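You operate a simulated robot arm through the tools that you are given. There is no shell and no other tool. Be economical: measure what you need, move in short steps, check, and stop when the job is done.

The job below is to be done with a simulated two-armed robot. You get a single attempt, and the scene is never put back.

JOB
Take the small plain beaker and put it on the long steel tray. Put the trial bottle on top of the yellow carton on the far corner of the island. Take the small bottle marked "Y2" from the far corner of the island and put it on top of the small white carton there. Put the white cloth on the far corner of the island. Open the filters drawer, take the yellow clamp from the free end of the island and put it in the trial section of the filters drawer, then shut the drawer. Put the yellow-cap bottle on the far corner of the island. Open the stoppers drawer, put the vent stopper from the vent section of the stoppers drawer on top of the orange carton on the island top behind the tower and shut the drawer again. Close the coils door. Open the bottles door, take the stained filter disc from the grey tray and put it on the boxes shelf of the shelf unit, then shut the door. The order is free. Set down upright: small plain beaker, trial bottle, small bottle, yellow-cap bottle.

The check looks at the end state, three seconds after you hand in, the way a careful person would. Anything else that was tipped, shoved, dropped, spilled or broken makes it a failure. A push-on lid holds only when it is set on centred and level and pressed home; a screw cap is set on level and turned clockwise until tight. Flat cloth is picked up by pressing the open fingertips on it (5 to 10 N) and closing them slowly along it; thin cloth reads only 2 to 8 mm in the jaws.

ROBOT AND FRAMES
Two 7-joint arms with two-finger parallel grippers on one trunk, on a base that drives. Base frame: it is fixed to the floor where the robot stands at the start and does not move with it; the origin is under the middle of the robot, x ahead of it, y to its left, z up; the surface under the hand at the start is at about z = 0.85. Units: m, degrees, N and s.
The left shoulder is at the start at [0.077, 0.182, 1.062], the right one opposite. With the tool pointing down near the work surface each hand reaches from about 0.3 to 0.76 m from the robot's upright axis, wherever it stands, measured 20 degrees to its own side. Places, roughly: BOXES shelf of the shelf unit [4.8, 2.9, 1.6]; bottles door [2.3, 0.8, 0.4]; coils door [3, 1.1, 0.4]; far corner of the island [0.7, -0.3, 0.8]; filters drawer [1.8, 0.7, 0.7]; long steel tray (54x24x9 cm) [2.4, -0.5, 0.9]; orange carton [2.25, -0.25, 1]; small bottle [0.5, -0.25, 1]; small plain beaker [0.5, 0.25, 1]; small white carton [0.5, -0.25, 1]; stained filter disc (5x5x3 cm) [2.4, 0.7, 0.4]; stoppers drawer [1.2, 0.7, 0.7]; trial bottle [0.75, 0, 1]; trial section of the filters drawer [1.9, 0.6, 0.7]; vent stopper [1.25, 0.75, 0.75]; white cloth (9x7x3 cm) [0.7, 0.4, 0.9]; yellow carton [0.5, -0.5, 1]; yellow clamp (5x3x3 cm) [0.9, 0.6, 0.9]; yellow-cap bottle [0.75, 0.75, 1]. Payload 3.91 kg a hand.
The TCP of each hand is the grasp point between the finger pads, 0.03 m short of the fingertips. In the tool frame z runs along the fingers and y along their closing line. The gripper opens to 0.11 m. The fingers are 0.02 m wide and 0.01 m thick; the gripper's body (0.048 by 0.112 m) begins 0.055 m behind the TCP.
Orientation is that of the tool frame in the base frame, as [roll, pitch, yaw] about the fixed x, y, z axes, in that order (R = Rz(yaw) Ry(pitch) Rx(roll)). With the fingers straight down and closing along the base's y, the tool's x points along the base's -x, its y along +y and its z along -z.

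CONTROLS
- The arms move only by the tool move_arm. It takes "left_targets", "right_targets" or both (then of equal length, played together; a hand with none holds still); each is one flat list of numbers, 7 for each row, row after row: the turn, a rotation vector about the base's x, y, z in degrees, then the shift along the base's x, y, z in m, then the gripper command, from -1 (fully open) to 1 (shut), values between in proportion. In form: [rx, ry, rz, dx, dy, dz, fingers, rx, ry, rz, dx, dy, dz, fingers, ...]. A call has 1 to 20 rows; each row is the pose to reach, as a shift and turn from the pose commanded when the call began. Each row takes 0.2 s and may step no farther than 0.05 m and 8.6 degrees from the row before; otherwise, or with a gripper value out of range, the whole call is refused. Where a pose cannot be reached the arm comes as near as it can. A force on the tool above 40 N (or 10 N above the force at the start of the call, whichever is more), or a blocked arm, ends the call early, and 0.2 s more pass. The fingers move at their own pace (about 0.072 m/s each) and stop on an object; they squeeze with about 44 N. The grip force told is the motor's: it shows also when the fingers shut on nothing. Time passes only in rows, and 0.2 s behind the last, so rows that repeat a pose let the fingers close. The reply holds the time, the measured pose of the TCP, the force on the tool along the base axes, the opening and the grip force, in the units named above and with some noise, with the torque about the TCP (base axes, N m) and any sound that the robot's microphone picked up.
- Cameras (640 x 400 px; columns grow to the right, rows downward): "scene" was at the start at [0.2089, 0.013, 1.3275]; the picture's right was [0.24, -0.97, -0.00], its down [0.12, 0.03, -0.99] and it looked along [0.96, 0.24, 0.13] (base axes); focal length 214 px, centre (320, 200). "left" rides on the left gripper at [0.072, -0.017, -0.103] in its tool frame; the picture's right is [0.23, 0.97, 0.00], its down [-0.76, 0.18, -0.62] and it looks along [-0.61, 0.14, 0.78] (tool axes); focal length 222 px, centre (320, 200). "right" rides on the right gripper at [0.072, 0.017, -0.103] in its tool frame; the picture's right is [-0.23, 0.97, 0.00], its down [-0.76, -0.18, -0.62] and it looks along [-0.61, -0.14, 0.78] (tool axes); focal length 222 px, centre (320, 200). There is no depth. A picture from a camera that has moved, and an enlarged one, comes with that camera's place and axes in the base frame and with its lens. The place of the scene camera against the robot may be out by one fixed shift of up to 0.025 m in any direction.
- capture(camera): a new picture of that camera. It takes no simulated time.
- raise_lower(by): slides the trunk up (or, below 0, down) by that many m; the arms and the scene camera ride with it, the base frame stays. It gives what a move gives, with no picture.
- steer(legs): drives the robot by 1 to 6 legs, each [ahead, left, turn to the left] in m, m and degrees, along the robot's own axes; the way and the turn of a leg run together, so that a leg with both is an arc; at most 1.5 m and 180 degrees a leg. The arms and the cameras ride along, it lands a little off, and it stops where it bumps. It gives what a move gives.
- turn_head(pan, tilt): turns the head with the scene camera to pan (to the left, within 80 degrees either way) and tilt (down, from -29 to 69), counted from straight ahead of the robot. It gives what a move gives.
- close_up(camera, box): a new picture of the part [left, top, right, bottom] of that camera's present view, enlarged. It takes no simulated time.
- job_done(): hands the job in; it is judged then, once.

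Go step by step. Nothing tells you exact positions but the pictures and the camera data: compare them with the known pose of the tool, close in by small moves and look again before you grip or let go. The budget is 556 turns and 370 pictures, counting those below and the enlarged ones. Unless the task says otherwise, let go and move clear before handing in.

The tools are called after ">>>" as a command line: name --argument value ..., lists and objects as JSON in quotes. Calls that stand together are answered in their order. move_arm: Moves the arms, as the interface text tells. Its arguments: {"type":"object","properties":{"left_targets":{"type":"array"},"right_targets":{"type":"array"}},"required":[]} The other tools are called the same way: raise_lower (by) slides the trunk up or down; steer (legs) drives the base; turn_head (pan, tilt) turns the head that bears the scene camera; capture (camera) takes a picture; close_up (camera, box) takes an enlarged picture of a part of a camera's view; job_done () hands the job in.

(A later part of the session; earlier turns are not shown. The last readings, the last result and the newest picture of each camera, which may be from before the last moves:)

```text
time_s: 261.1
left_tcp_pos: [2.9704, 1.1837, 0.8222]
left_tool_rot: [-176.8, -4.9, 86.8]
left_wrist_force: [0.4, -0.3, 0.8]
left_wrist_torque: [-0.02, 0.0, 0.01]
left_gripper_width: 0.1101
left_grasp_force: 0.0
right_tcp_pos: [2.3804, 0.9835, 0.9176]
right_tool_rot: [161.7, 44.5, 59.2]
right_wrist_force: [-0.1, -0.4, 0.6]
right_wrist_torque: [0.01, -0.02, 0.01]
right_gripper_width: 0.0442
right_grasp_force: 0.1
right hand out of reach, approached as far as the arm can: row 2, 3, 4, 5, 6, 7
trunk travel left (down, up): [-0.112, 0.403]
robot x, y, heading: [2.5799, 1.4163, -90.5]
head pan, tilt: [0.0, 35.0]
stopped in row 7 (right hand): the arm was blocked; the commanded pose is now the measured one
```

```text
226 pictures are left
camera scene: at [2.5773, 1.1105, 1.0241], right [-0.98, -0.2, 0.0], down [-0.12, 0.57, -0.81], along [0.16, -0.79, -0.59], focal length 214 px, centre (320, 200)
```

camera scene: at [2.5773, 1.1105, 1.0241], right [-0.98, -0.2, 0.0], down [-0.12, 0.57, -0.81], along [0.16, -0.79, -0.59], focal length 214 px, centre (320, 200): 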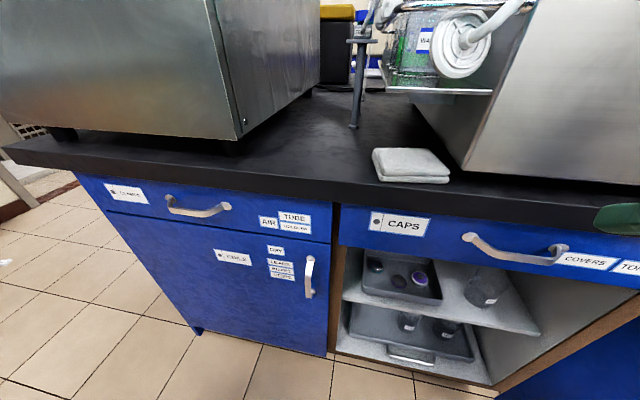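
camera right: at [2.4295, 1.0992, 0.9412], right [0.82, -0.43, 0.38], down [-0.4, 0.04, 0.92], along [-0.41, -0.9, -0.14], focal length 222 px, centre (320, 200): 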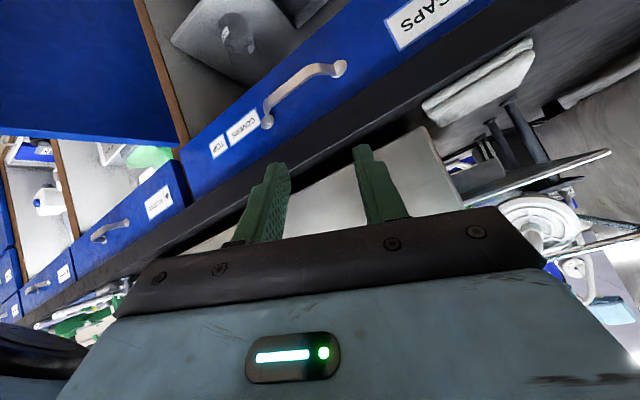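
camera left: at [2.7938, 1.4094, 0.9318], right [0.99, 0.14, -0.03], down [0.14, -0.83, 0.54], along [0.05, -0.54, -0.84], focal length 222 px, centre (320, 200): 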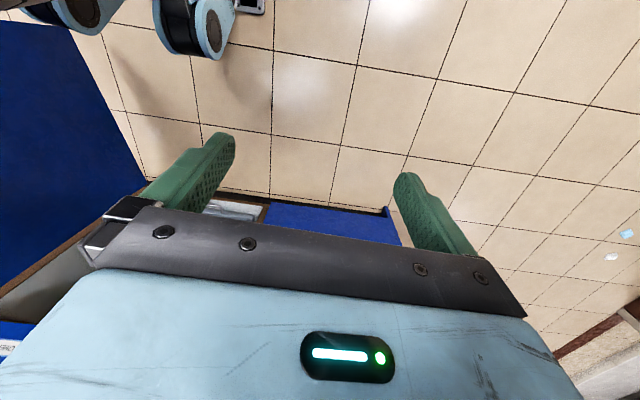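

The hand was too close to the body for that pose. Back up a little and straighten the tool.

>>> steer --legs '[[-0.22, 0, 0]]'

>>> move_arm --right_targets '[-1, 4, 6, 0.0, 0.0, -0.01, 0.2, -2, 8, 11, 0.0, 0.0, -0.03, 0.2, -3, 13.1, 17.4, 0.0, 0.0, -0.06, 0.2, -3, 13.1, 17.4, 0.0, 0.0, -0.1, 0.2, -3, 13.1, 17.4, 0.0, 0.0, -0.14, 0.2, -3, 13.1, 17.4, 0.0, 0.0, -0.18, 0.2]'

>>> capture --camera "right"

>>> capture --camera "scene"

```text
time_s: 262.8
left_tcp_pos: [2.973, 1.4052, 0.8219]
left_tool_rot: [-176.8, -4.9, 86.8]
left_wrist_force: [0.1, -0.1, 0.5]
left_wrist_torque: [-0.03, 0.02, 0.02]
left_gripper_width: 0.11
left_grasp_force: 0.1
right_tcp_pos: [2.3832, 1.2047, 0.915]
right_tool_rot: [162.2, 44.5, 59.6]
right_wrist_force: [1.3, 0.7, 1.3]
right_wrist_torque: [0.0, -0.01, 0.0]
right_gripper_width: 0.0439
right_grasp_force: 0.1
trunk travel left (down, up): [-0.112, 0.403]
robot x, y, heading: [2.5782, 1.6397, -90.7]
head pan, tilt: [0.0, 35.0]
```

```text
time_s: 264.2
left_tcp_pos: [2.9735, 1.4044, 0.8214]
left_tool_rot: [-176.8, -5.0, 86.7]
left_wrist_force: [0.3, 1.0, -0.3]
left_wrist_torque: [-0.05, -0.03, 0.01]
left_gripper_width: 0.11
left_grasp_force: 0.1
right_tcp_pos: [2.4163, 1.126, 0.7533]
right_tool_rot: [179.6, 50.7, 90.1]
right_wrist_force: [-0.2, 0.2, 0.3]
right_wrist_torque: [0.01, 0.0, 0.0]
right_gripper_width: 0.0441
right_grasp_force: 0.0
right hand out of reach, approached as far as the arm can: row 2, 3, 4, 5, 6
trunk travel left (down, up): [-0.112, 0.403]
robot x, y, heading: [2.5788, 1.638, -90.7]
head pan, tilt: [0.0, 35.0]
```

```text
225 pictures are left
camera right: at [2.4319, 1.251, 0.7635], right [0.97, -0.14, 0.18], down [-0.18, 0.0, 0.98], along [-0.14, -0.99, -0.03], focal length 222 px, centre (320, 200)
```

right: 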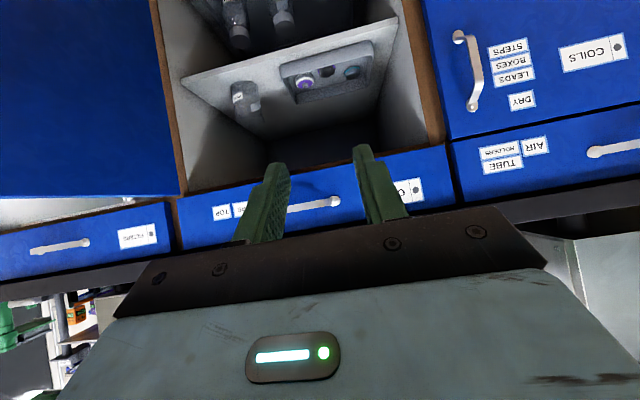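

```text
224 pictures are left
camera scene: at [2.5616, 1.3282, 1.0253], right [-1.0, 0.01, 0.0], down [0.01, 0.57, -0.82], along [-0.01, -0.82, -0.57], focal length 214 px, centre (320, 200)
```

scene: 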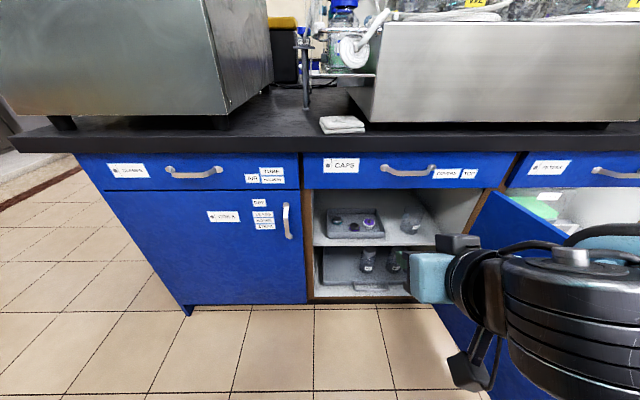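

Good pose. Lower the hand first, then view again to triangulate.

>>> move_arm --right_targets '[0, 0, 0, -0.01, -0.02, -0.04, 0.2, 0, 0, 0, -0.02, -0.04, -0.08, 0.2, 0, 0, 0, -0.03, -0.06, -0.11, 0.2, 0, 0, 0, -0.04, -0.08, -0.14, 0.2, 0, 0, 0, -0.04, -0.08, -0.14, 0.2]'

>>> capture --camera "right"

```text
time_s: 265.4
left_tcp_pos: [2.9726, 1.4044, 0.822]
left_tool_rot: [-176.8, -4.9, 86.8]
left_wrist_force: [0.2, 0.1, 0.3]
left_wrist_torque: [0.03, 0.01, -0.03]
left_gripper_width: 0.1102
left_grasp_force: 0.1
right_tcp_pos: [2.3767, 1.0443, 0.6104]
right_tool_rot: [179.7, 50.8, 90.1]
right_wrist_force: [0.3, 0.5, -0.2]
right_wrist_torque: [-0.03, 0.0, -0.01]
right_gripper_width: 0.0438
right_grasp_force: 0.1
trunk travel left (down, up): [-0.112, 0.403]
robot x, y, heading: [2.5777, 1.6376, -90.5]
head pan, tilt: [0.0, 35.0]
```

```text
223 pictures are left
camera right: at [2.3912, 1.1689, 0.6208], right [0.97, -0.14, 0.18], down [-0.18, 0.0, 0.98], along [-0.14, -0.99, -0.03], focal length 222 px, centre (320, 200)
```

right: 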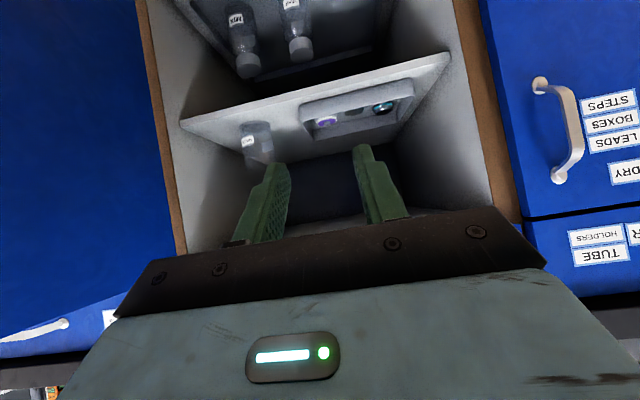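

>>> move_arm --right_targets '[0, 0, 0, -0.005, 0, -0.04, 0.2, 0, 0, 0, -0.005, 0, -0.05, 0.2]'

>>> steer --legs '[[0.2, 0, 0]]'

>>> capture --camera "right"

>>> capture --camera "scene"

```text
time_s: 266.0
left_tcp_pos: [2.9717, 1.4047, 0.8225]
left_tool_rot: [-176.7, -4.9, 86.8]
left_wrist_force: [0.4, 0.4, 0.1]
left_wrist_torque: [0.02, 0.0, 0.01]
left_gripper_width: 0.11
left_grasp_force: 0.0
right_tcp_pos: [2.3698, 1.0434, 0.5592]
right_tool_rot: [179.6, 50.8, 90.0]
right_wrist_force: [0.8, -0.2, -0.5]
right_wrist_torque: [-0.01, 0.0, -0.02]
right_gripper_width: 0.044
right_grasp_force: 0.1
trunk travel left (down, up): [-0.112, 0.403]
robot x, y, heading: [2.5771, 1.6381, -90.7]
head pan, tilt: [0.0, 35.0]
```

```text
time_s: 267.6
left_tcp_pos: [2.9711, 1.2031, 0.8225]
left_tool_rot: [-176.8, -5.1, 86.8]
left_wrist_force: [-0.6, 0.2, 0.0]
left_wrist_torque: [0.02, 0.01, -0.01]
left_gripper_width: 0.1101
left_grasp_force: 0.0
right_tcp_pos: [2.3695, 0.8403, 0.5608]
right_tool_rot: [179.6, 50.7, 90.0]
right_wrist_force: [0.3, -0.5, 0.3]
right_wrist_torque: [0.0, 0.01, -0.01]
right_gripper_width: 0.044
right_grasp_force: 0.1
trunk travel left (down, up): [-0.112, 0.403]
robot x, y, heading: [2.5806, 1.4335, -90.5]
head pan, tilt: [0.0, 35.0]
```

```text
222 pictures are left
camera right: at [2.3845, 0.9665, 0.5706], right [0.97, -0.14, 0.18], down [-0.18, 0.0, 0.98], along [-0.14, -0.99, -0.03], focal length 222 px, centre (320, 200)
```

right: 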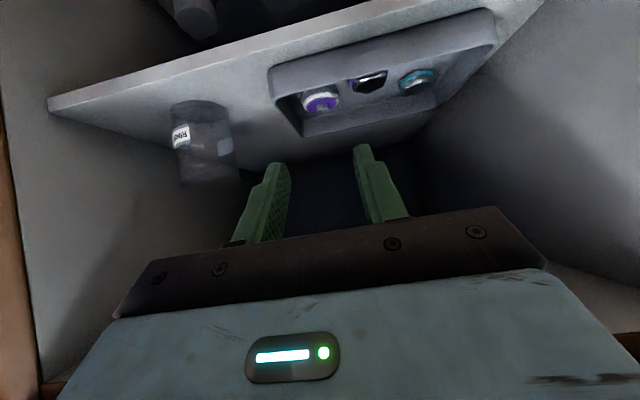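

```text
221 pictures are left
camera scene: at [2.56, 1.1265, 1.0253], right [-1.0, 0.01, 0.0], down [0.01, 0.57, -0.82], along [-0.01, -0.82, -0.57], focal length 214 px, centre (320, 200)
```

scene: 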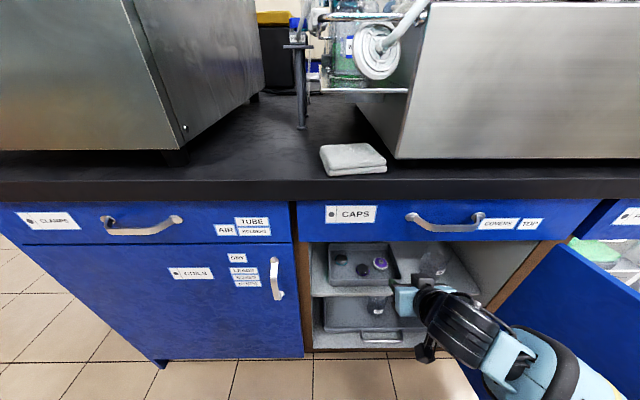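

Triangulated disc: about (2.366, 0.67, 0.43). Approach further along the tilt direction.

>>> move_arm --right_targets '[0, 0, 0, -0.002, -0.035, -0.022, 0.2, 0, 0, 0, -0.003, -0.07, -0.043, 0.2, 0, 0, 0, -0.004, -0.1, -0.06, 0.2, 0, 0, 0, -0.004, -0.1, -0.06, 0.2]'

>>> capture --camera "right"

```text
time_s: 268.6
left_tcp_pos: [2.9707, 1.2015, 0.8229]
left_tool_rot: [-176.8, -4.9, 86.9]
left_wrist_force: [0.1, 0.0, 0.0]
left_wrist_torque: [0.0, -0.01, 0.02]
left_gripper_width: 0.1098
left_grasp_force: 0.1
right_tcp_pos: [2.3651, 0.7399, 0.4986]
right_tool_rot: [179.7, 50.7, 90.0]
right_wrist_force: [0.7, 0.4, 0.0]
right_wrist_torque: [-0.01, 0.02, 0.01]
right_gripper_width: 0.0436
right_grasp_force: 0.0
trunk travel left (down, up): [-0.112, 0.403]
robot x, y, heading: [2.576, 1.4371, -90.5]
head pan, tilt: [0.0, 35.0]
```

```text
220 pictures are left
camera right: at [2.3807, 0.8656, 0.5087], right [0.97, -0.14, 0.18], down [-0.18, 0.0, 0.98], along [-0.14, -0.99, -0.03], focal length 222 px, centre (320, 200)
```

right: 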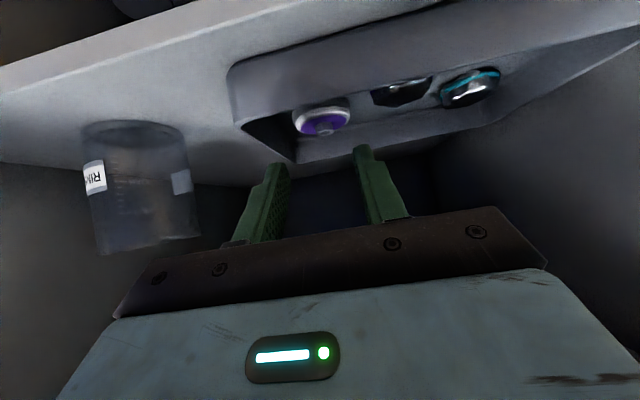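

>>> move_arm --right_targets '[0, 0, 0, 0.004, -0.01, -0.015, 0.2, 0, 0, 0, 0.004, -0.01, -0.015, 0.2]'

>>> close_up --camera "right" --box '[230, 60, 430, 220]'

>>> close_up --camera "scene" --box '[320, 230, 440, 330]'

```text
time_s: 269.2
left_tcp_pos: [2.9709, 1.2036, 0.8224]
left_tool_rot: [-176.8, -4.9, 86.9]
left_wrist_force: [0.2, 0.5, 0.0]
left_wrist_torque: [0.01, 0.01, 0.01]
left_gripper_width: 0.1098
left_grasp_force: 0.0
right_tcp_pos: [2.37, 0.7296, 0.4825]
right_tool_rot: [179.6, 50.7, 89.9]
right_wrist_force: [-0.4, 0.8, 0.9]
right_wrist_torque: [-0.03, -0.01, 0.01]
right_gripper_width: 0.044
right_grasp_force: 0.0
trunk travel left (down, up): [-0.112, 0.403]
robot x, y, heading: [2.5813, 1.4358, -90.4]
head pan, tilt: [0.0, 35.0]
```

```text
2.50 times, centred on (330, 140) of right
camera zoom: at [2.3855, 0.8558, 0.4937], right [0.97, -0.14, 0.18], down [-0.18, 0.0, 0.98], along [-0.14, -0.99, -0.03], focal length 555 px, centre (295, 350)
```

zoom: 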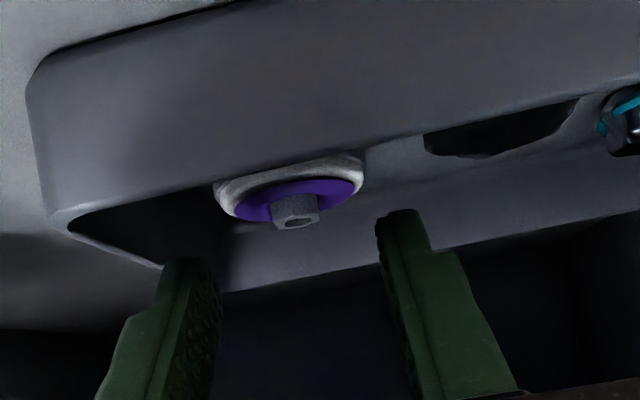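

```text
4.00 times, centred on (380, 280) of scene
camera zoom: at [2.56, 1.1268, 1.0254], right [-1.0, 0.01, 0.0], down [0.01, 0.57, -0.82], along [-0.01, -0.82, -0.57], focal length 858 px, centre (80, -120)
```

zoom: 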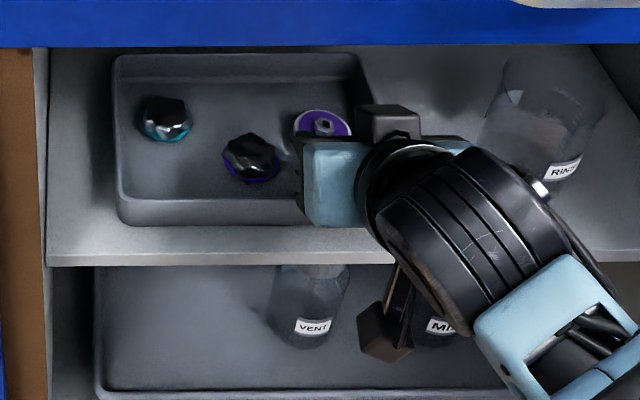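

>>> move_arm --right_targets '[0, 0, 0, 0, -0.015, -0.005, 0.2, 0, 0, 0, 0, -0.028, -0.01, 0.2, 0, 0, 0, 0, -0.028, -0.01, 0.2]'

>>> close_up --camera "right" --box '[230, 60, 430, 220]'

```text
time_s: 270.0
left_tcp_pos: [2.9714, 1.2016, 0.8213]
left_tool_rot: [-176.7, -4.9, 86.9]
left_wrist_force: [-0.1, -0.2, 0.0]
left_wrist_torque: [-0.02, 0.02, 0.03]
left_gripper_width: 0.1099
left_grasp_force: 0.0
right_tcp_pos: [2.3696, 0.702, 0.4752]
right_tool_rot: [179.6, 50.7, 90.0]
right_wrist_force: [0.8, 0.3, 0.5]
right_wrist_torque: [0.02, 0.0, -0.01]
right_gripper_width: 0.0439
right_grasp_force: 0.1
trunk travel left (down, up): [-0.112, 0.403]
robot x, y, heading: [2.5769, 1.4344, -90.7]
head pan, tilt: [0.0, 35.0]
```

```text
2.50 times, centred on (330, 140) of right
camera zoom: at [2.3855, 0.8274, 0.4846], right [0.97, -0.14, 0.18], down [-0.18, 0.0, 0.98], along [-0.14, -0.99, -0.03], focal length 555 px, centre (295, 350)
```

zoom: 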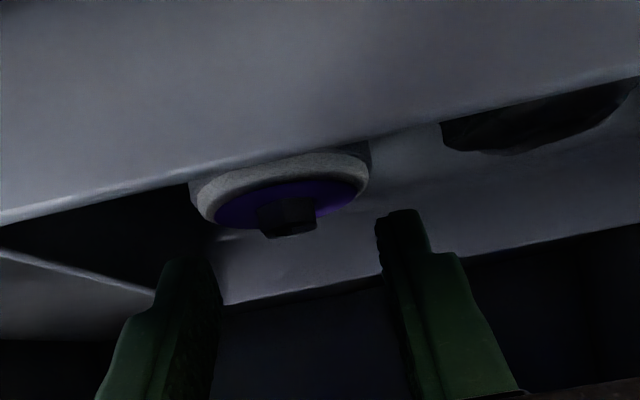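

Tips are right above the hex nut. Lower 1 cm and close slowly.

>>> move_arm --right_targets '[0, 0, 0, -0.002, -0.002, -0.006, 0.2, 0, 0, 0, -0.002, -0.002, -0.01, 0.2, 0, 0, 0, -0.002, -0.002, -0.01, 0.4, 0, 0, 0, -0.002, -0.002, -0.01, 0.6, 0, 0, 0, -0.002, -0.002, -0.01, 1, 0, 0, 0, -0.002, -0.002, -0.01, 1]'

>>> close_up --camera "right" --box '[230, 60, 430, 220]'

```text
time_s: 271.4
left_tcp_pos: [2.9711, 1.2029, 0.8225]
left_tool_rot: [-176.8, -4.9, 87.0]
left_wrist_force: [-0.4, -0.2, 0.2]
left_wrist_torque: [0.02, 0.0, 0.04]
left_gripper_width: 0.1099
left_grasp_force: 0.0
right_tcp_pos: [2.3675, 0.7002, 0.4641]
right_tool_rot: [179.6, 50.4, 90.0]
right_wrist_force: [-0.2, -0.1, -0.8]
right_wrist_torque: [-0.02, 0.01, 0.0]
right_gripper_width: 0.0002
right_grasp_force: 37.7
trunk travel left (down, up): [-0.112, 0.403]
robot x, y, heading: [2.5765, 1.4386, -90.7]
head pan, tilt: [0.0, 35.0]
```

```text
2.50 times, centred on (330, 140) of right
camera zoom: at [2.3834, 0.8268, 0.474], right [0.97, -0.14, 0.18], down [-0.18, -0.01, 0.98], along [-0.14, -0.99, -0.03], focal length 555 px, centre (295, 350)
```

zoom: 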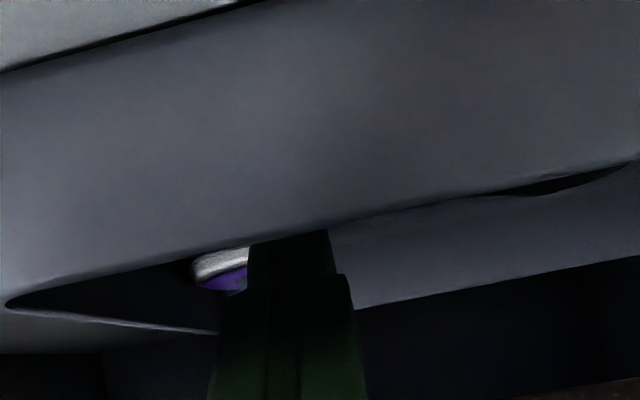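

>>> move_arm --right_targets '[0, 0, 0, 0, 0, 0.004, 0.2, 0, 0, 0, 0, 0, 0.004, 0.2, 0, 0, 0, 0, 0, 0.004, 0.2]'

>>> close_up --camera "right" --box '[250, 80, 390, 190]'

```text
time_s: 272.2
left_tcp_pos: [2.9718, 1.2033, 0.8213]
left_tool_rot: [-176.8, -4.9, 86.9]
left_wrist_force: [-0.6, 0.5, 0.0]
left_wrist_torque: [-0.02, 0.0, 0.02]
left_gripper_width: 0.11
left_grasp_force: 0.0
right_tcp_pos: [2.367, 0.7005, 0.4691]
right_tool_rot: [179.6, 50.7, 90.0]
right_wrist_force: [0.0, -1.0, -0.7]
right_wrist_torque: [-0.03, 0.02, -0.01]
right_gripper_width: 0.044
right_grasp_force: 0.1
trunk travel left (down, up): [-0.112, 0.403]
robot x, y, heading: [2.5791, 1.4376, -90.7]
head pan, tilt: [0.0, 35.0]
```

```text
3.64 times, centred on (320, 135) of right
camera zoom: at [2.383, 0.826, 0.4796], right [0.97, -0.14, 0.18], down [-0.18, 0.0, 0.98], along [-0.14, -0.99, -0.03], focal length 808 px, centre (320, 436)
```

zoom: 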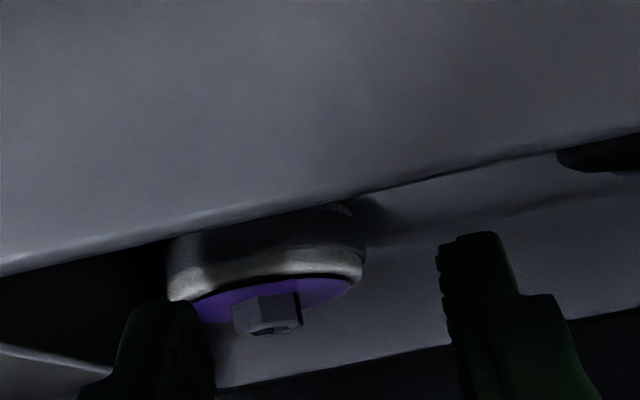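

The closing squeezed the disc backwards a bit. I'll back up and raise the hand for a fresh look over the rim.

>>> move_arm --right_targets '[0, 0, 0, 0, 0.03, 0.03, 0.2, 0, 0, 0, 0, 0.05, 0.06, 0.2, 0, 0, 0, 0, 0.05, 0.08, 0.2, 0, 0, 0, 0, 0.05, 0.08, 0.2]'

>>> close_up --camera "right" --box '[230, 40, 430, 200]'

>>> close_up --camera "scene" --box '[320, 230, 440, 330]'

```text
time_s: 273.2
left_tcp_pos: [2.9712, 1.2029, 0.8216]
left_tool_rot: [-176.8, -4.9, 86.8]
left_wrist_force: [0.6, -0.1, 0.0]
left_wrist_torque: [-0.01, 0.0, 0.0]
left_gripper_width: 0.1099
left_grasp_force: 0.1
right_tcp_pos: [2.3665, 0.7507, 0.5488]
right_tool_rot: [179.6, 50.6, 90.1]
right_wrist_force: [0.2, 0.0, 0.5]
right_wrist_torque: [0.02, 0.03, 0.0]
right_gripper_width: 0.0442
right_grasp_force: 0.1
trunk travel left (down, up): [-0.112, 0.403]
robot x, y, heading: [2.576, 1.4327, -90.6]
head pan, tilt: [0.0, 35.0]
```

```text
2.50 times, centred on (330, 120) of right
camera zoom: at [2.3818, 0.8763, 0.5598], right [0.97, -0.14, 0.18], down [-0.18, 0.0, 0.98], along [-0.14, -0.99, -0.03], focal length 555 px, centre (295, 400)
```

zoom: 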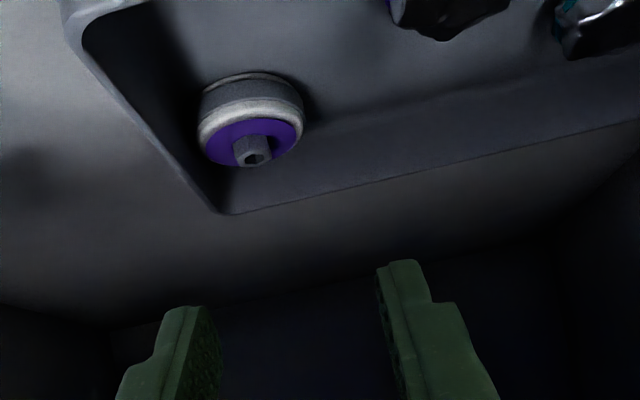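

```text
4.00 times, centred on (380, 280) of scene
camera zoom: at [2.56, 1.1268, 1.0254], right [-1.0, 0.01, 0.0], down [0.01, 0.57, -0.82], along [-0.01, -0.82, -0.57], focal length 858 px, centre (80, -120)
```

zoom: 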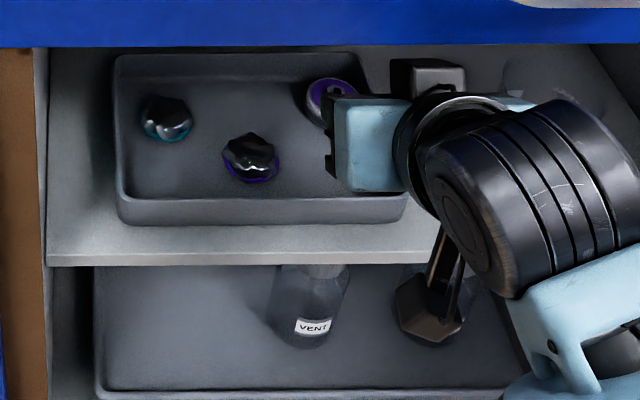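

The disc is now in the back corner, hex at about (2.350, 0.643, 0.444). I'll come in along the tilt direction with a narrow opening.

>>> move_arm --right_targets '[0, 0, 0, -0.007, -0.03, -0.02, 0.5, 0, 0, 0, -0.0135, -0.05, -0.04, 0.5, 0, 0, 0, -0.0135, -0.063, -0.058, 0.5, 0, 0, 0, -0.0135, -0.063, -0.058, 0.5]'

>>> close_up --camera "right" --box '[250, 60, 390, 190]'

```text
time_s: 274.2
left_tcp_pos: [2.9711, 1.2031, 0.8222]
left_tool_rot: [-176.9, -4.9, 86.8]
left_wrist_force: [-1.3, 0.0, -0.6]
left_wrist_torque: [0.03, 0.0, 0.03]
left_gripper_width: 0.1099
left_grasp_force: 0.0
right_tcp_pos: [2.3543, 0.6881, 0.4912]
right_tool_rot: [179.6, 50.8, 90.0]
right_wrist_force: [0.7, -0.1, -0.5]
right_wrist_torque: [0.01, -0.01, 0.01]
right_gripper_width: 0.0277
right_grasp_force: 0.1
trunk travel left (down, up): [-0.112, 0.403]
robot x, y, heading: [2.5779, 1.4356, -90.4]
head pan, tilt: [0.0, 35.0]
```

```text
3.08 times, centred on (320, 125) of right
camera zoom: at [2.3703, 0.8134, 0.5001], right [0.97, -0.14, 0.18], down [-0.18, 0.0, 0.98], along [-0.14, -0.99, -0.03], focal length 684 px, centre (320, 431)
```

zoom: 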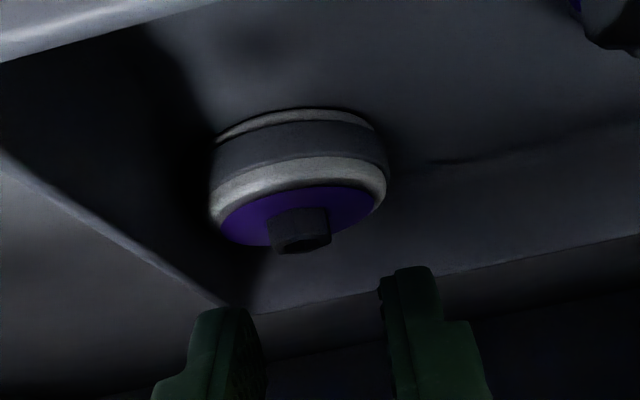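

>>> move_arm --right_targets '[0, 0, 0, -0.001, -0.012, -0.011, 0.5, 0, 0, 0, -0.002, -0.022, -0.02, 0.5, 0, 0, 0, -0.002, -0.029, -0.026, 0.5, 0, 0, 0, -0.002, -0.029, -0.026, 0.5]'

>>> close_up --camera "right" --box '[250, 80, 390, 200]'

```text
time_s: 275.2
left_tcp_pos: [2.9717, 1.203, 0.8229]
left_tool_rot: [-176.9, -4.8, 86.9]
left_wrist_force: [-0.3, -0.3, 0.0]
left_wrist_torque: [-0.01, 0.03, 0.01]
left_gripper_width: 0.11
left_grasp_force: 0.0
right_tcp_pos: [2.3514, 0.6584, 0.4678]
right_tool_rot: [179.6, 50.9, 90.0]
right_wrist_force: [0.4, 0.2, 3.8]
right_wrist_torque: [-0.13, 0.03, 0.0]
right_gripper_width: 0.0272
right_grasp_force: 0.1
trunk travel left (down, up): [-0.112, 0.403]
robot x, y, heading: [2.5773, 1.4369, -90.4]
head pan, tilt: [0.0, 35.0]
```

```text
3.33 times, centred on (320, 140) of right
camera zoom: at [2.3674, 0.7846, 0.4761], right [0.97, -0.14, 0.18], down [-0.18, 0.0, 0.98], along [-0.14, -0.99, -0.02], focal length 740 px, centre (320, 400)
```

zoom: 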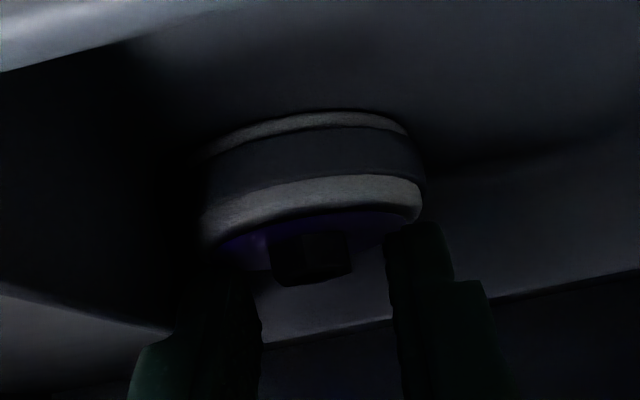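

Hex is between the fingertips. Close.

>>> move_arm --right_targets '[0, 0, 0, 0, 0, 0.001, 0.6, 0, 0, 0, 0, 0, 0.001, 0.75, 0, 0, 0, 0, 0, 0.001, 1, 0, 0, 0, 0, 0, 0.001, 1, 0, 0, 0, 0, 0, 0.001, 1]'

>>> close_up --camera "right" --box '[250, 80, 390, 200]'

```text
time_s: 276.4
left_tcp_pos: [2.9698, 1.2021, 0.8221]
left_tool_rot: [-176.8, -4.9, 86.9]
left_wrist_force: [0.4, 0.0, 0.2]
left_wrist_torque: [0.0, -0.01, 0.01]
left_gripper_width: 0.11
left_grasp_force: 0.0
right_tcp_pos: [2.3519, 0.6596, 0.467]
right_tool_rot: [179.7, 50.8, 89.9]
right_wrist_force: [2.1, -0.7, 4.3]
right_wrist_torque: [-0.11, 0.02, 0.06]
right_gripper_width: 0.0133
right_grasp_force: 44.1
trunk travel left (down, up): [-0.112, 0.403]
robot x, y, heading: [2.5771, 1.4352, -90.3]
head pan, tilt: [0.0, 35.0]
```

```text
3.33 times, centred on (320, 140) of right
camera zoom: at [2.3676, 0.7849, 0.4767], right [0.97, -0.14, 0.18], down [-0.18, 0.0, 0.98], along [-0.14, -0.99, -0.02], focal length 740 px, centre (320, 400)
```

zoom: 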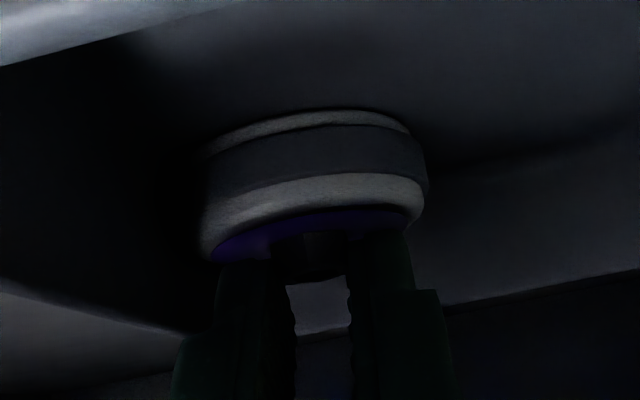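

Hex gripped (13 mm). Lift diagonally up and back over the rim.

>>> move_arm --right_targets '[0, 0, 0, 0.002, 0.005, 0.01, 1, 0, 0, 0, 0.004, 0.02, 0.022, 1, 0, 0, 0, 0.006, 0.035, 0.036, 1, 0, 0, 0, 0.008, 0.055, 0.055, 1, 0, 0, 0, 0.008, 0.08, 0.065, 1, 0, 0, 0, 0.008, 0.115, 0.075, 1, 0, 0, 0, 0.008, 0.115, 0.075, 1]'

>>> capture --camera "right"

```text
time_s: 278.0
left_tcp_pos: [2.9708, 1.2033, 0.8213]
left_tool_rot: [-176.8, -4.9, 86.8]
left_wrist_force: [-0.2, -0.5, -0.1]
left_wrist_torque: [-0.03, 0.03, 0.01]
left_gripper_width: 0.11
left_grasp_force: 0.0
right_tcp_pos: [2.3593, 0.774, 0.5417]
right_tool_rot: [179.6, 50.7, 90.1]
right_wrist_force: [0.4, -0.2, 1.1]
right_wrist_torque: [0.02, 0.0, -0.03]
right_gripper_width: 0.013
right_grasp_force: 44.0
trunk travel left (down, up): [-0.112, 0.403]
robot x, y, heading: [2.5777, 1.439, -90.2]
head pan, tilt: [0.0, 35.0]
```

```text
209 pictures are left
camera right: at [2.3746, 0.8991, 0.5524], right [0.97, -0.14, 0.18], down [-0.18, 0.0, 0.98], along [-0.14, -0.99, -0.03], focal length 222 px, centre (320, 200)
```

right: 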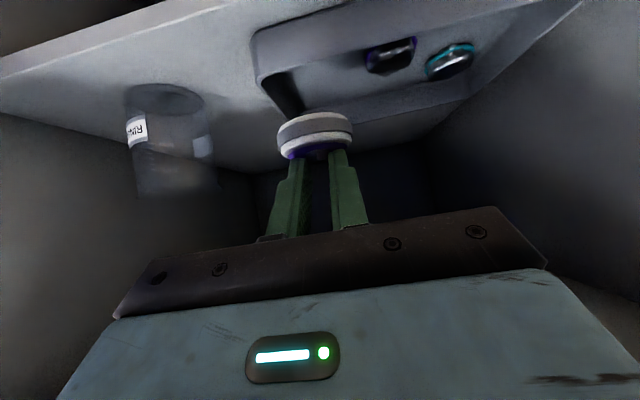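

The disc is in hand. Back out of the cabinet.

>>> steer --legs '[[-0.42, 0, 0]]'

>>> raise_lower --by 0.35

>>> capture --camera "scene"

```text
time_s: 280.7
left_tcp_pos: [2.9747, 1.6294, 0.823]
left_tool_rot: [-176.7, -4.8, 86.9]
left_wrist_force: [0.2, 0.3, 0.4]
left_wrist_torque: [0.01, 0.0, 0.0]
left_gripper_width: 0.11
left_grasp_force: 0.1
right_tcp_pos: [2.3639, 1.2, 0.5428]
right_tool_rot: [179.5, 50.8, 89.9]
right_wrist_force: [-0.9, -0.5, -0.3]
right_wrist_torque: [-0.01, 0.01, 0.04]
right_gripper_width: 0.0133
right_grasp_force: 43.6
trunk travel left (down, up): [-0.112, 0.403]
robot x, y, heading: [2.5791, 1.8625, -90.4]
head pan, tilt: [0.0, 35.0]
```

```text
time_s: 284.1
left_tcp_pos: [2.9759, 1.6297, 1.1721]
left_tool_rot: [-176.8, -5.0, 86.9]
left_wrist_force: [-0.9, -0.2, -0.5]
left_wrist_torque: [-0.02, 0.01, 0.01]
left_gripper_width: 0.1102
left_grasp_force: 0.2
right_tcp_pos: [2.362, 1.2006, 0.8912]
right_tool_rot: [179.5, 50.7, 90.1]
right_wrist_force: [1.2, -0.9, -0.7]
right_wrist_torque: [-0.02, -0.04, 0.0]
right_gripper_width: 0.0134
right_grasp_force: 43.5
trunk travel left (down, up): [-0.462, 0.053]
robot x, y, heading: [2.5842, 1.8657, -90.6]
head pan, tilt: [0.0, 35.0]
```

```text
208 pictures are left
camera scene: at [2.5654, 1.6927, 1.4148], right [-1.0, 0.01, 0.0], down [0.01, 0.57, -0.82], along [-0.01, -0.82, -0.57], focal length 214 px, centre (320, 200)
```

scene: 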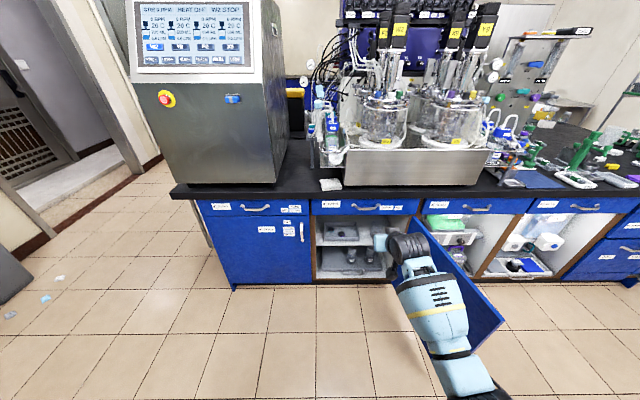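

>>> steer --legs '[[0, 1.42, 0], [0, 0, 90], [0, 0.9, 0]]'

>>> turn_head --pan 0 --tilt 0

>>> capture --camera "scene"

```text
time_s: 299.3
left_tcp_pos: [4.3211, 2.1463, 1.1728]
left_tool_rot: [-176.7, -4.9, 158.0]
left_wrist_force: [0.0, 0.3, -0.6]
left_wrist_torque: [-0.03, -0.03, -0.02]
left_gripper_width: 0.11
left_grasp_force: 0.1
right_tcp_pos: [4.5263, 1.4245, 0.8887]
right_tool_rot: [-179.6, 50.0, 161.3]
right_wrist_force: [0.7, -0.4, -0.2]
right_wrist_torque: [-0.04, 0.01, -0.02]
right_gripper_width: 0.0132
right_grasp_force: 43.8
trunk travel left (down, up): [-0.462, 0.053]
robot x, y, heading: [3.9722, 1.8512, -19.2]
head pan, tilt: [0.0, 35.0]
stopped in leg 2: the force on the tool passed its limit at 50 N (the readings are from after the stop); the commanded pose is now the measured one
```

```text
time_s: 300.3
left_tcp_pos: [4.3222, 2.1467, 1.1712]
left_tool_rot: [-176.7, -4.9, 158.0]
left_wrist_force: [1.1, 1.1, 0.0]
left_wrist_torque: [-0.04, 0.02, -0.01]
left_gripper_width: 0.11
left_grasp_force: 0.0
right_tcp_pos: [4.5264, 1.4251, 0.8882]
right_tool_rot: [-179.6, 50.0, 161.4]
right_wrist_force: [-1.0, 0.2, 0.2]
right_wrist_torque: [0.01, 0.06, 0.0]
right_gripper_width: 0.0131
right_grasp_force: 43.9
trunk travel left (down, up): [-0.462, 0.053]
robot x, y, heading: [3.9753, 1.849, -19.3]
head pan, tilt: [0.0, 0.0]
```

```text
207 pictures are left
camera scene: at [4.1148, 1.7867, 1.471], right [-0.33, -0.94, 0.0], down [0.0, 0.0, -1.0], along [0.94, -0.33, 0.0], focal length 214 px, centre (320, 200)
```

scene: 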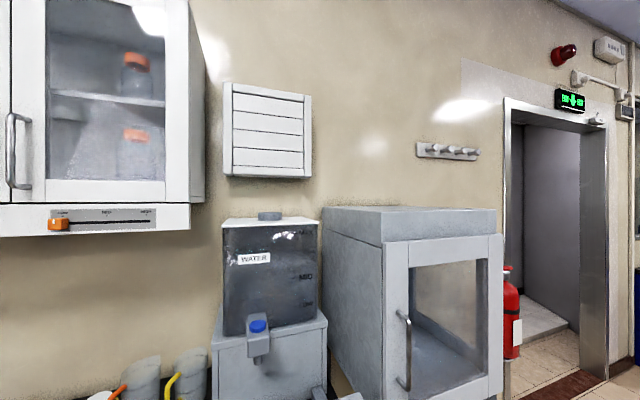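

The right hand touched something on the wall counter while turning. I'll turn back slightly and look.

>>> steer --legs '[[0, 0, -12]]'

>>> turn_head --pan -10 --tilt 35

>>> capture --camera "scene"

>>> capture --camera "right"

```text
time_s: 301.5
left_tcp_pos: [4.3763, 2.0684, 1.1713]
left_tool_rot: [-176.8, -5.0, 146.2]
left_wrist_force: [1.1, 0.0, -0.6]
left_wrist_torque: [-0.01, 0.0, -0.02]
left_gripper_width: 0.1101
left_grasp_force: 0.0
right_tcp_pos: [4.4271, 1.3195, 0.8893]
right_tool_rot: [-179.6, 50.0, 149.4]
right_wrist_force: [0.3, 0.6, 0.1]
right_wrist_torque: [0.02, -0.02, 0.03]
right_gripper_width: 0.0131
right_grasp_force: 43.7
trunk travel left (down, up): [-0.462, 0.053]
robot x, y, heading: [3.9755, 1.8498, -31.3]
head pan, tilt: [0.0, 0.0]
```

```text
time_s: 302.5
left_tcp_pos: [4.3755, 2.0676, 1.1718]
left_tool_rot: [-176.8, -5.0, 146.0]
left_wrist_force: [-1.0, 1.0, -0.3]
left_wrist_torque: [-0.01, 0.0, -0.01]
left_gripper_width: 0.1101
left_grasp_force: 0.1
right_tcp_pos: [4.427, 1.3209, 0.8876]
right_tool_rot: [-179.6, 50.0, 149.4]
right_wrist_force: [-0.1, 0.5, -1.0]
right_wrist_torque: [-0.03, -0.01, 0.0]
right_gripper_width: 0.0133
right_grasp_force: 44.3
trunk travel left (down, up): [-0.462, 0.053]
robot x, y, heading: [3.9724, 1.8504, -31.6]
head pan, tilt: [-10.0, 35.0]
```

```text
206 pictures are left
camera scene: at [4.0896, 1.7447, 1.415], right [-0.66, -0.75, 0.0], down [-0.43, 0.38, -0.82], along [0.62, -0.54, -0.57], focal length 214 px, centre (320, 200)
```

scene: 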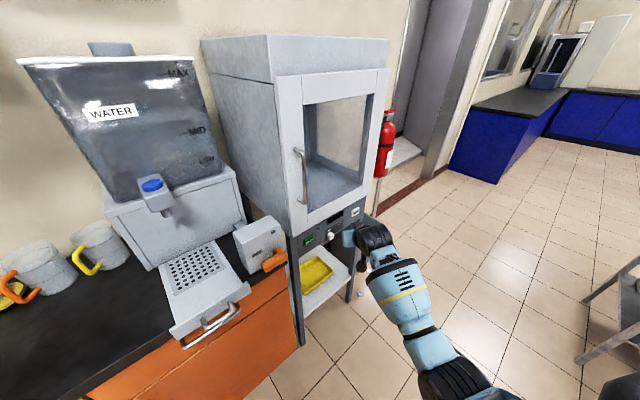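

```text
205 pictures are left
camera right: at [4.3279, 1.399, 0.9001], right [0.63, 0.76, 0.17], down [-0.08, -0.15, 0.98], along [0.78, -0.63, -0.04], focal length 222 px, centre (320, 200)
```

right: 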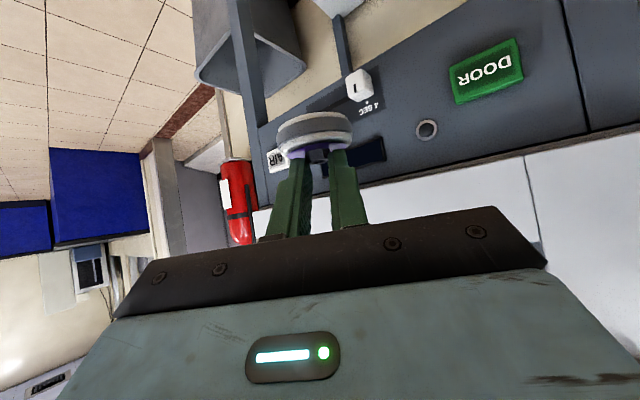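

It had touched the oven's front panel; nothing moved. I'll move away from the counter, then turn.

>>> steer --legs '[[-0.38, -0.23, 0], [0, 0, 31], [0, 0.3, 0]]'

>>> turn_head --pan 20 --tilt 0

>>> capture --camera "scene"

```text
time_s: 309.6
left_tcp_pos: [3.7621, 2.5473, 1.1712]
left_tool_rot: [-176.8, -4.9, 177.5]
left_wrist_force: [-0.3, -0.2, 0.3]
left_wrist_torque: [-0.03, -0.02, 0.0]
left_gripper_width: 0.1099
left_grasp_force: 0.0
right_tcp_pos: [4.1959, 1.9369, 0.8892]
right_tool_rot: [-179.6, 50.0, -179.1]
right_wrist_force: [-0.6, 0.4, 0.2]
right_wrist_torque: [0.01, -0.02, 0.02]
right_gripper_width: 0.0129
right_grasp_force: 44.4
trunk travel left (down, up): [-0.462, 0.053]
robot x, y, heading: [3.5344, 2.1521, 0.4]
head pan, tilt: [-10.0, 35.0]
```

```text
time_s: 310.6
left_tcp_pos: [3.7603, 2.5478, 1.1718]
left_tool_rot: [-176.8, -5.0, 177.5]
left_wrist_force: [0.2, -0.4, 0.4]
left_wrist_torque: [-0.03, -0.03, -0.04]
left_gripper_width: 0.1099
left_grasp_force: 0.0
right_tcp_pos: [4.1954, 1.9349, 0.8892]
right_tool_rot: [-179.5, 50.0, -179.2]
right_wrist_force: [-0.1, 0.9, -0.7]
right_wrist_torque: [0.02, -0.02, 0.01]
right_gripper_width: 0.0129
right_grasp_force: 44.2
trunk travel left (down, up): [-0.462, 0.053]
robot x, y, heading: [3.5322, 2.1547, 0.0]
head pan, tilt: [20.0, 0.0]
```

```text
204 pictures are left
camera scene: at [3.6774, 2.1747, 1.4709], right [0.34, -0.94, 0.0], down [0.0, 0.0, -1.0], along [0.94, 0.34, 0.0], focal length 214 px, centre (320, 200)
```

scene: 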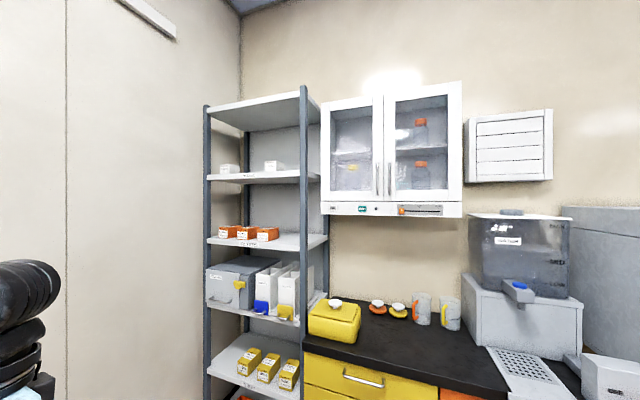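

>>> close_up --camera "scene" --box '[190, 80, 340, 250]'

>>> close_up --camera "scene" --box '[190, 220, 340, 400]'

```text
2.35 times, centred on (265, 165) of scene
camera zoom: at [3.6774, 2.1747, 1.4709], right [0.34, -0.94, 0.0], down [0.0, 0.0, -1.0], along [0.94, 0.34, 0.0], focal length 505 px, centre (449, 282)
```

zoom: 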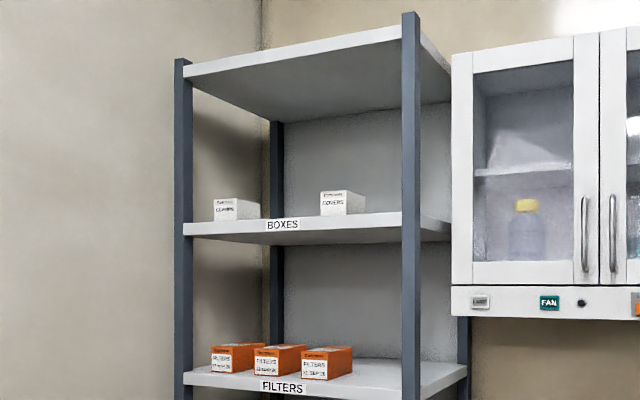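

```text
2.22 times, centred on (265, 310) of scene
camera zoom: at [3.6774, 2.1747, 1.4709], right [0.34, -0.94, 0.0], down [0.0, 0.0, -1.0], along [0.94, 0.34, 0.0], focal length 477 px, centre (442, -44)
```

zoom: 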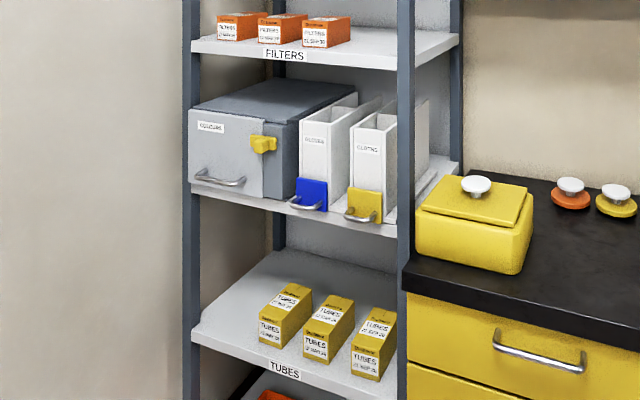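

The BOXES shelf is at z≈1.6 with two white boxes and a gap between at y≈2.95. First tuck the left hand and raise the right hand with the disc.

>>> raise_lower --by 0.05

>>> move_arm --left_targets '[0, 0, 0, 0, -0.02, 0, -1, 0, 0, 0, 0.01, -0.04, 0, -1, 0, 0, 0, 0.02, -0.06, 0, -1, 0, 0, 0, 0.03, -0.08, 0, -1, 0, 0, 0, 0.04, -0.1, 0, -1, 0, 0, 0, 0.05, -0.12, 0, -1, 0, 0, 0, 0.06, -0.14, 0, -1, 0, 0, 0, 0.06, -0.14, 0, -1, 0, 0, 0, 0.06, -0.14, 0, -1, 0, 0, 0, 0.06, -0.14, 0, -1, 0, 0, 0, 0.06, -0.14, 0, -1, 0, 0, 0, 0.06, -0.14, 0, -1, 0, 0, 0, 0.06, -0.14, 0, -1]' --right_targets '[0, 0, 0, -0.01, 0, 0.045, 1, 0, 0, 0, -0.02, 0, 0.09, 1, 0, 0, 0, -0.03, 0, 0.135, 1, 0, 0, 0, -0.04, 0, 0.18, 1, 0, 0, 0, -0.05, 0, 0.225, 1, 0, 0, 0, -0.06, 0, 0.27, 1, 0, 0, 0, -0.07, 0, 0.315, 1, 0, 0, 0, -0.08, 0, 0.36, 1, 0, 0, 0, -0.09, 0, 0.405, 1, 0, 0, 0, -0.1, 0, 0.45, 1, 0, 0, 0, -0.11, 0, 0.495, 1, 0, 0, 0, -0.12, 0, 0.54, 1, 0, 0, 0, -0.13, 0, 0.58, 1]'

>>> capture --camera "scene"

```text
time_s: 311.5
left_tcp_pos: [3.7586, 2.548, 1.2253]
left_tool_rot: [-176.9, -3.6, 177.4]
left_wrist_force: [-0.3, 0.1, -0.7]
left_wrist_torque: [0.0, 0.03, 0.0]
left_gripper_width: 0.1098
left_grasp_force: 0.0
right_tcp_pos: [4.1942, 1.9365, 0.9373]
right_tool_rot: [-179.6, 49.8, -179.2]
right_wrist_force: [-0.7, 0.3, -1.4]
right_wrist_torque: [0.02, -0.01, 0.0]
right_gripper_width: 0.0132
right_grasp_force: 43.8
trunk travel left (down, up): [-0.512, 0.003]
robot x, y, heading: [3.5285, 2.152, 0.3]
head pan, tilt: [20.0, 0.0]
```

```text
time_s: 314.3
left_tcp_pos: [3.8162, 2.4084, 1.2268]
left_tool_rot: [-176.8, -3.6, 177.5]
left_wrist_force: [-0.2, -0.7, -0.3]
left_wrist_torque: [-0.02, 0.0, 0.03]
left_gripper_width: 0.1101
left_grasp_force: 0.1
right_tcp_pos: [4.0641, 1.9365, 1.5217]
right_tool_rot: [-179.6, 50.0, -179.2]
right_wrist_force: [0.1, 0.0, -0.2]
right_wrist_torque: [-0.01, 0.0, -0.02]
right_gripper_width: 0.0133
right_grasp_force: 44.2
trunk travel left (down, up): [-0.512, 0.003]
robot x, y, heading: [3.529, 2.1532, 0.1]
head pan, tilt: [20.0, 0.0]
```

```text
201 pictures are left
camera scene: at [3.6142, 2.1752, 1.5275], right [0.34, -0.94, 0.0], down [0.0, 0.0, -1.0], along [0.94, 0.34, 0.0], focal length 214 px, centre (320, 200)
```

scene: 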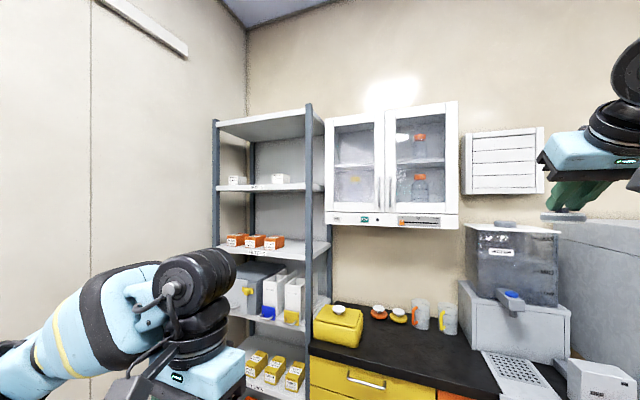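

>>> move_arm --right_targets '[0, 0, 0, 0, 0, 0.045, 1, 0, 0, 0, -0.0, 0, 0.09, 1, 0, 0, 0, -0.01, 0, 0.13, 1, 0, 0, 0, -0.02, 0, 0.165, 1, 0, 0, 0, -0.02, 0, 0.165, 1]'

```text
time_s: 315.5
left_tcp_pos: [3.8188, 2.4079, 1.2259]
left_tool_rot: [-176.8, -3.8, 177.6]
left_wrist_force: [0.4, 0.0, 0.6]
left_wrist_torque: [0.02, 0.0, 0.03]
left_gripper_width: 0.11
left_grasp_force: 0.0
right_tcp_pos: [4.0393, 1.9334, 1.6689]
right_tool_rot: [-179.5, 49.8, -179.2]
right_wrist_force: [0.6, 0.8, 0.5]
right_wrist_torque: [-0.02, 0.05, 0.0]
right_gripper_width: 0.0134
right_grasp_force: 43.8
right hand out of reach, approached as far as the arm can: row 4, 5
trunk travel left (down, up): [-0.512, 0.003]
robot x, y, heading: [3.5351, 2.1496, -0.1]
head pan, tilt: [20.0, 0.0]
```

Good height. Drive to a standoff in front of the shelf with heading 40°.

>>> steer --legs '[[0.31, 0.42, 0], [0, 0, 40]]'

>>> turn_head --pan -5 --tilt -5

>>> capture --camera "scene"

>>> capture --camera "right"

```text
time_s: 321.6
left_tcp_pos: [3.9049, 2.9523, 1.2274]
left_tool_rot: [-176.8, -3.7, -143.0]
left_wrist_force: [0.5, 1.1, 0.0]
left_wrist_torque: [0.02, 0.03, 0.0]
left_gripper_width: 0.11
left_grasp_force: 0.1
right_tcp_pos: [4.3758, 2.7265, 1.6698]
right_tool_rot: [-179.6, 50.0, -139.8]
right_wrist_force: [0.1, 0.0, 0.2]
right_wrist_torque: [0.0, -0.02, -0.04]
right_gripper_width: 0.0132
right_grasp_force: 44.4
trunk travel left (down, up): [-0.512, 0.003]
robot x, y, heading: [3.8516, 2.5674, 39.4]
head pan, tilt: [20.0, 0.0]
```

```text
time_s: 322.5
left_tcp_pos: [3.9036, 2.9521, 1.2264]
left_tool_rot: [-176.8, -3.6, -143.0]
left_wrist_force: [-0.1, -0.4, -0.4]
left_wrist_torque: [0.03, -0.02, 0.02]
left_gripper_width: 0.1101
left_grasp_force: 0.0
right_tcp_pos: [4.3764, 2.7264, 1.6711]
right_tool_rot: [-179.6, 50.0, -139.8]
right_wrist_force: [0.0, 0.3, -1.4]
right_wrist_torque: [0.0, -0.04, 0.04]
right_gripper_width: 0.013
right_grasp_force: 44.0
trunk travel left (down, up): [-0.512, 0.003]
robot x, y, heading: [3.8471, 2.5721, 39.5]
head pan, tilt: [-5.0, -5.0]
```

```text
200 pictures are left
camera scene: at [3.916, 2.6227, 1.535], right [0.57, -0.82, 0.0], down [0.07, 0.05, -1.0], along [0.82, 0.57, 0.09], focal length 214 px, centre (320, 200)
```

scene: 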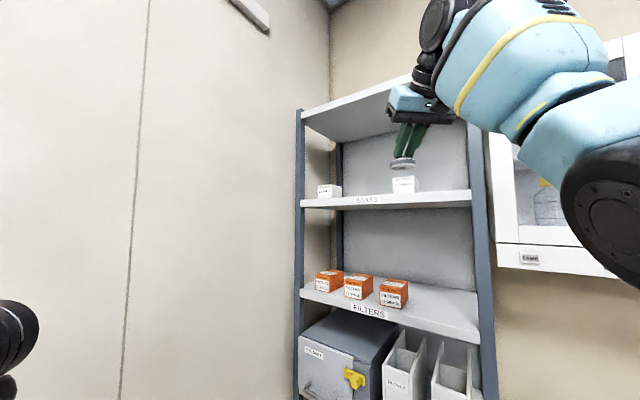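

```text
199 pictures are left
camera right: at [4.2686, 2.6579, 1.6824], right [-0.51, 0.84, 0.17], down [0.12, -0.12, 0.98], along [0.85, 0.53, -0.04], focal length 222 px, centre (320, 200)
```

right: 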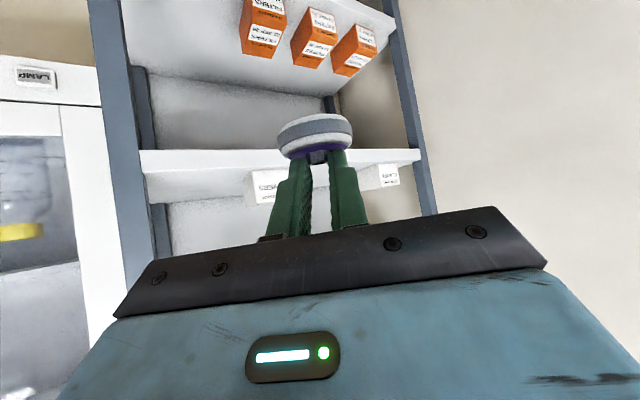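

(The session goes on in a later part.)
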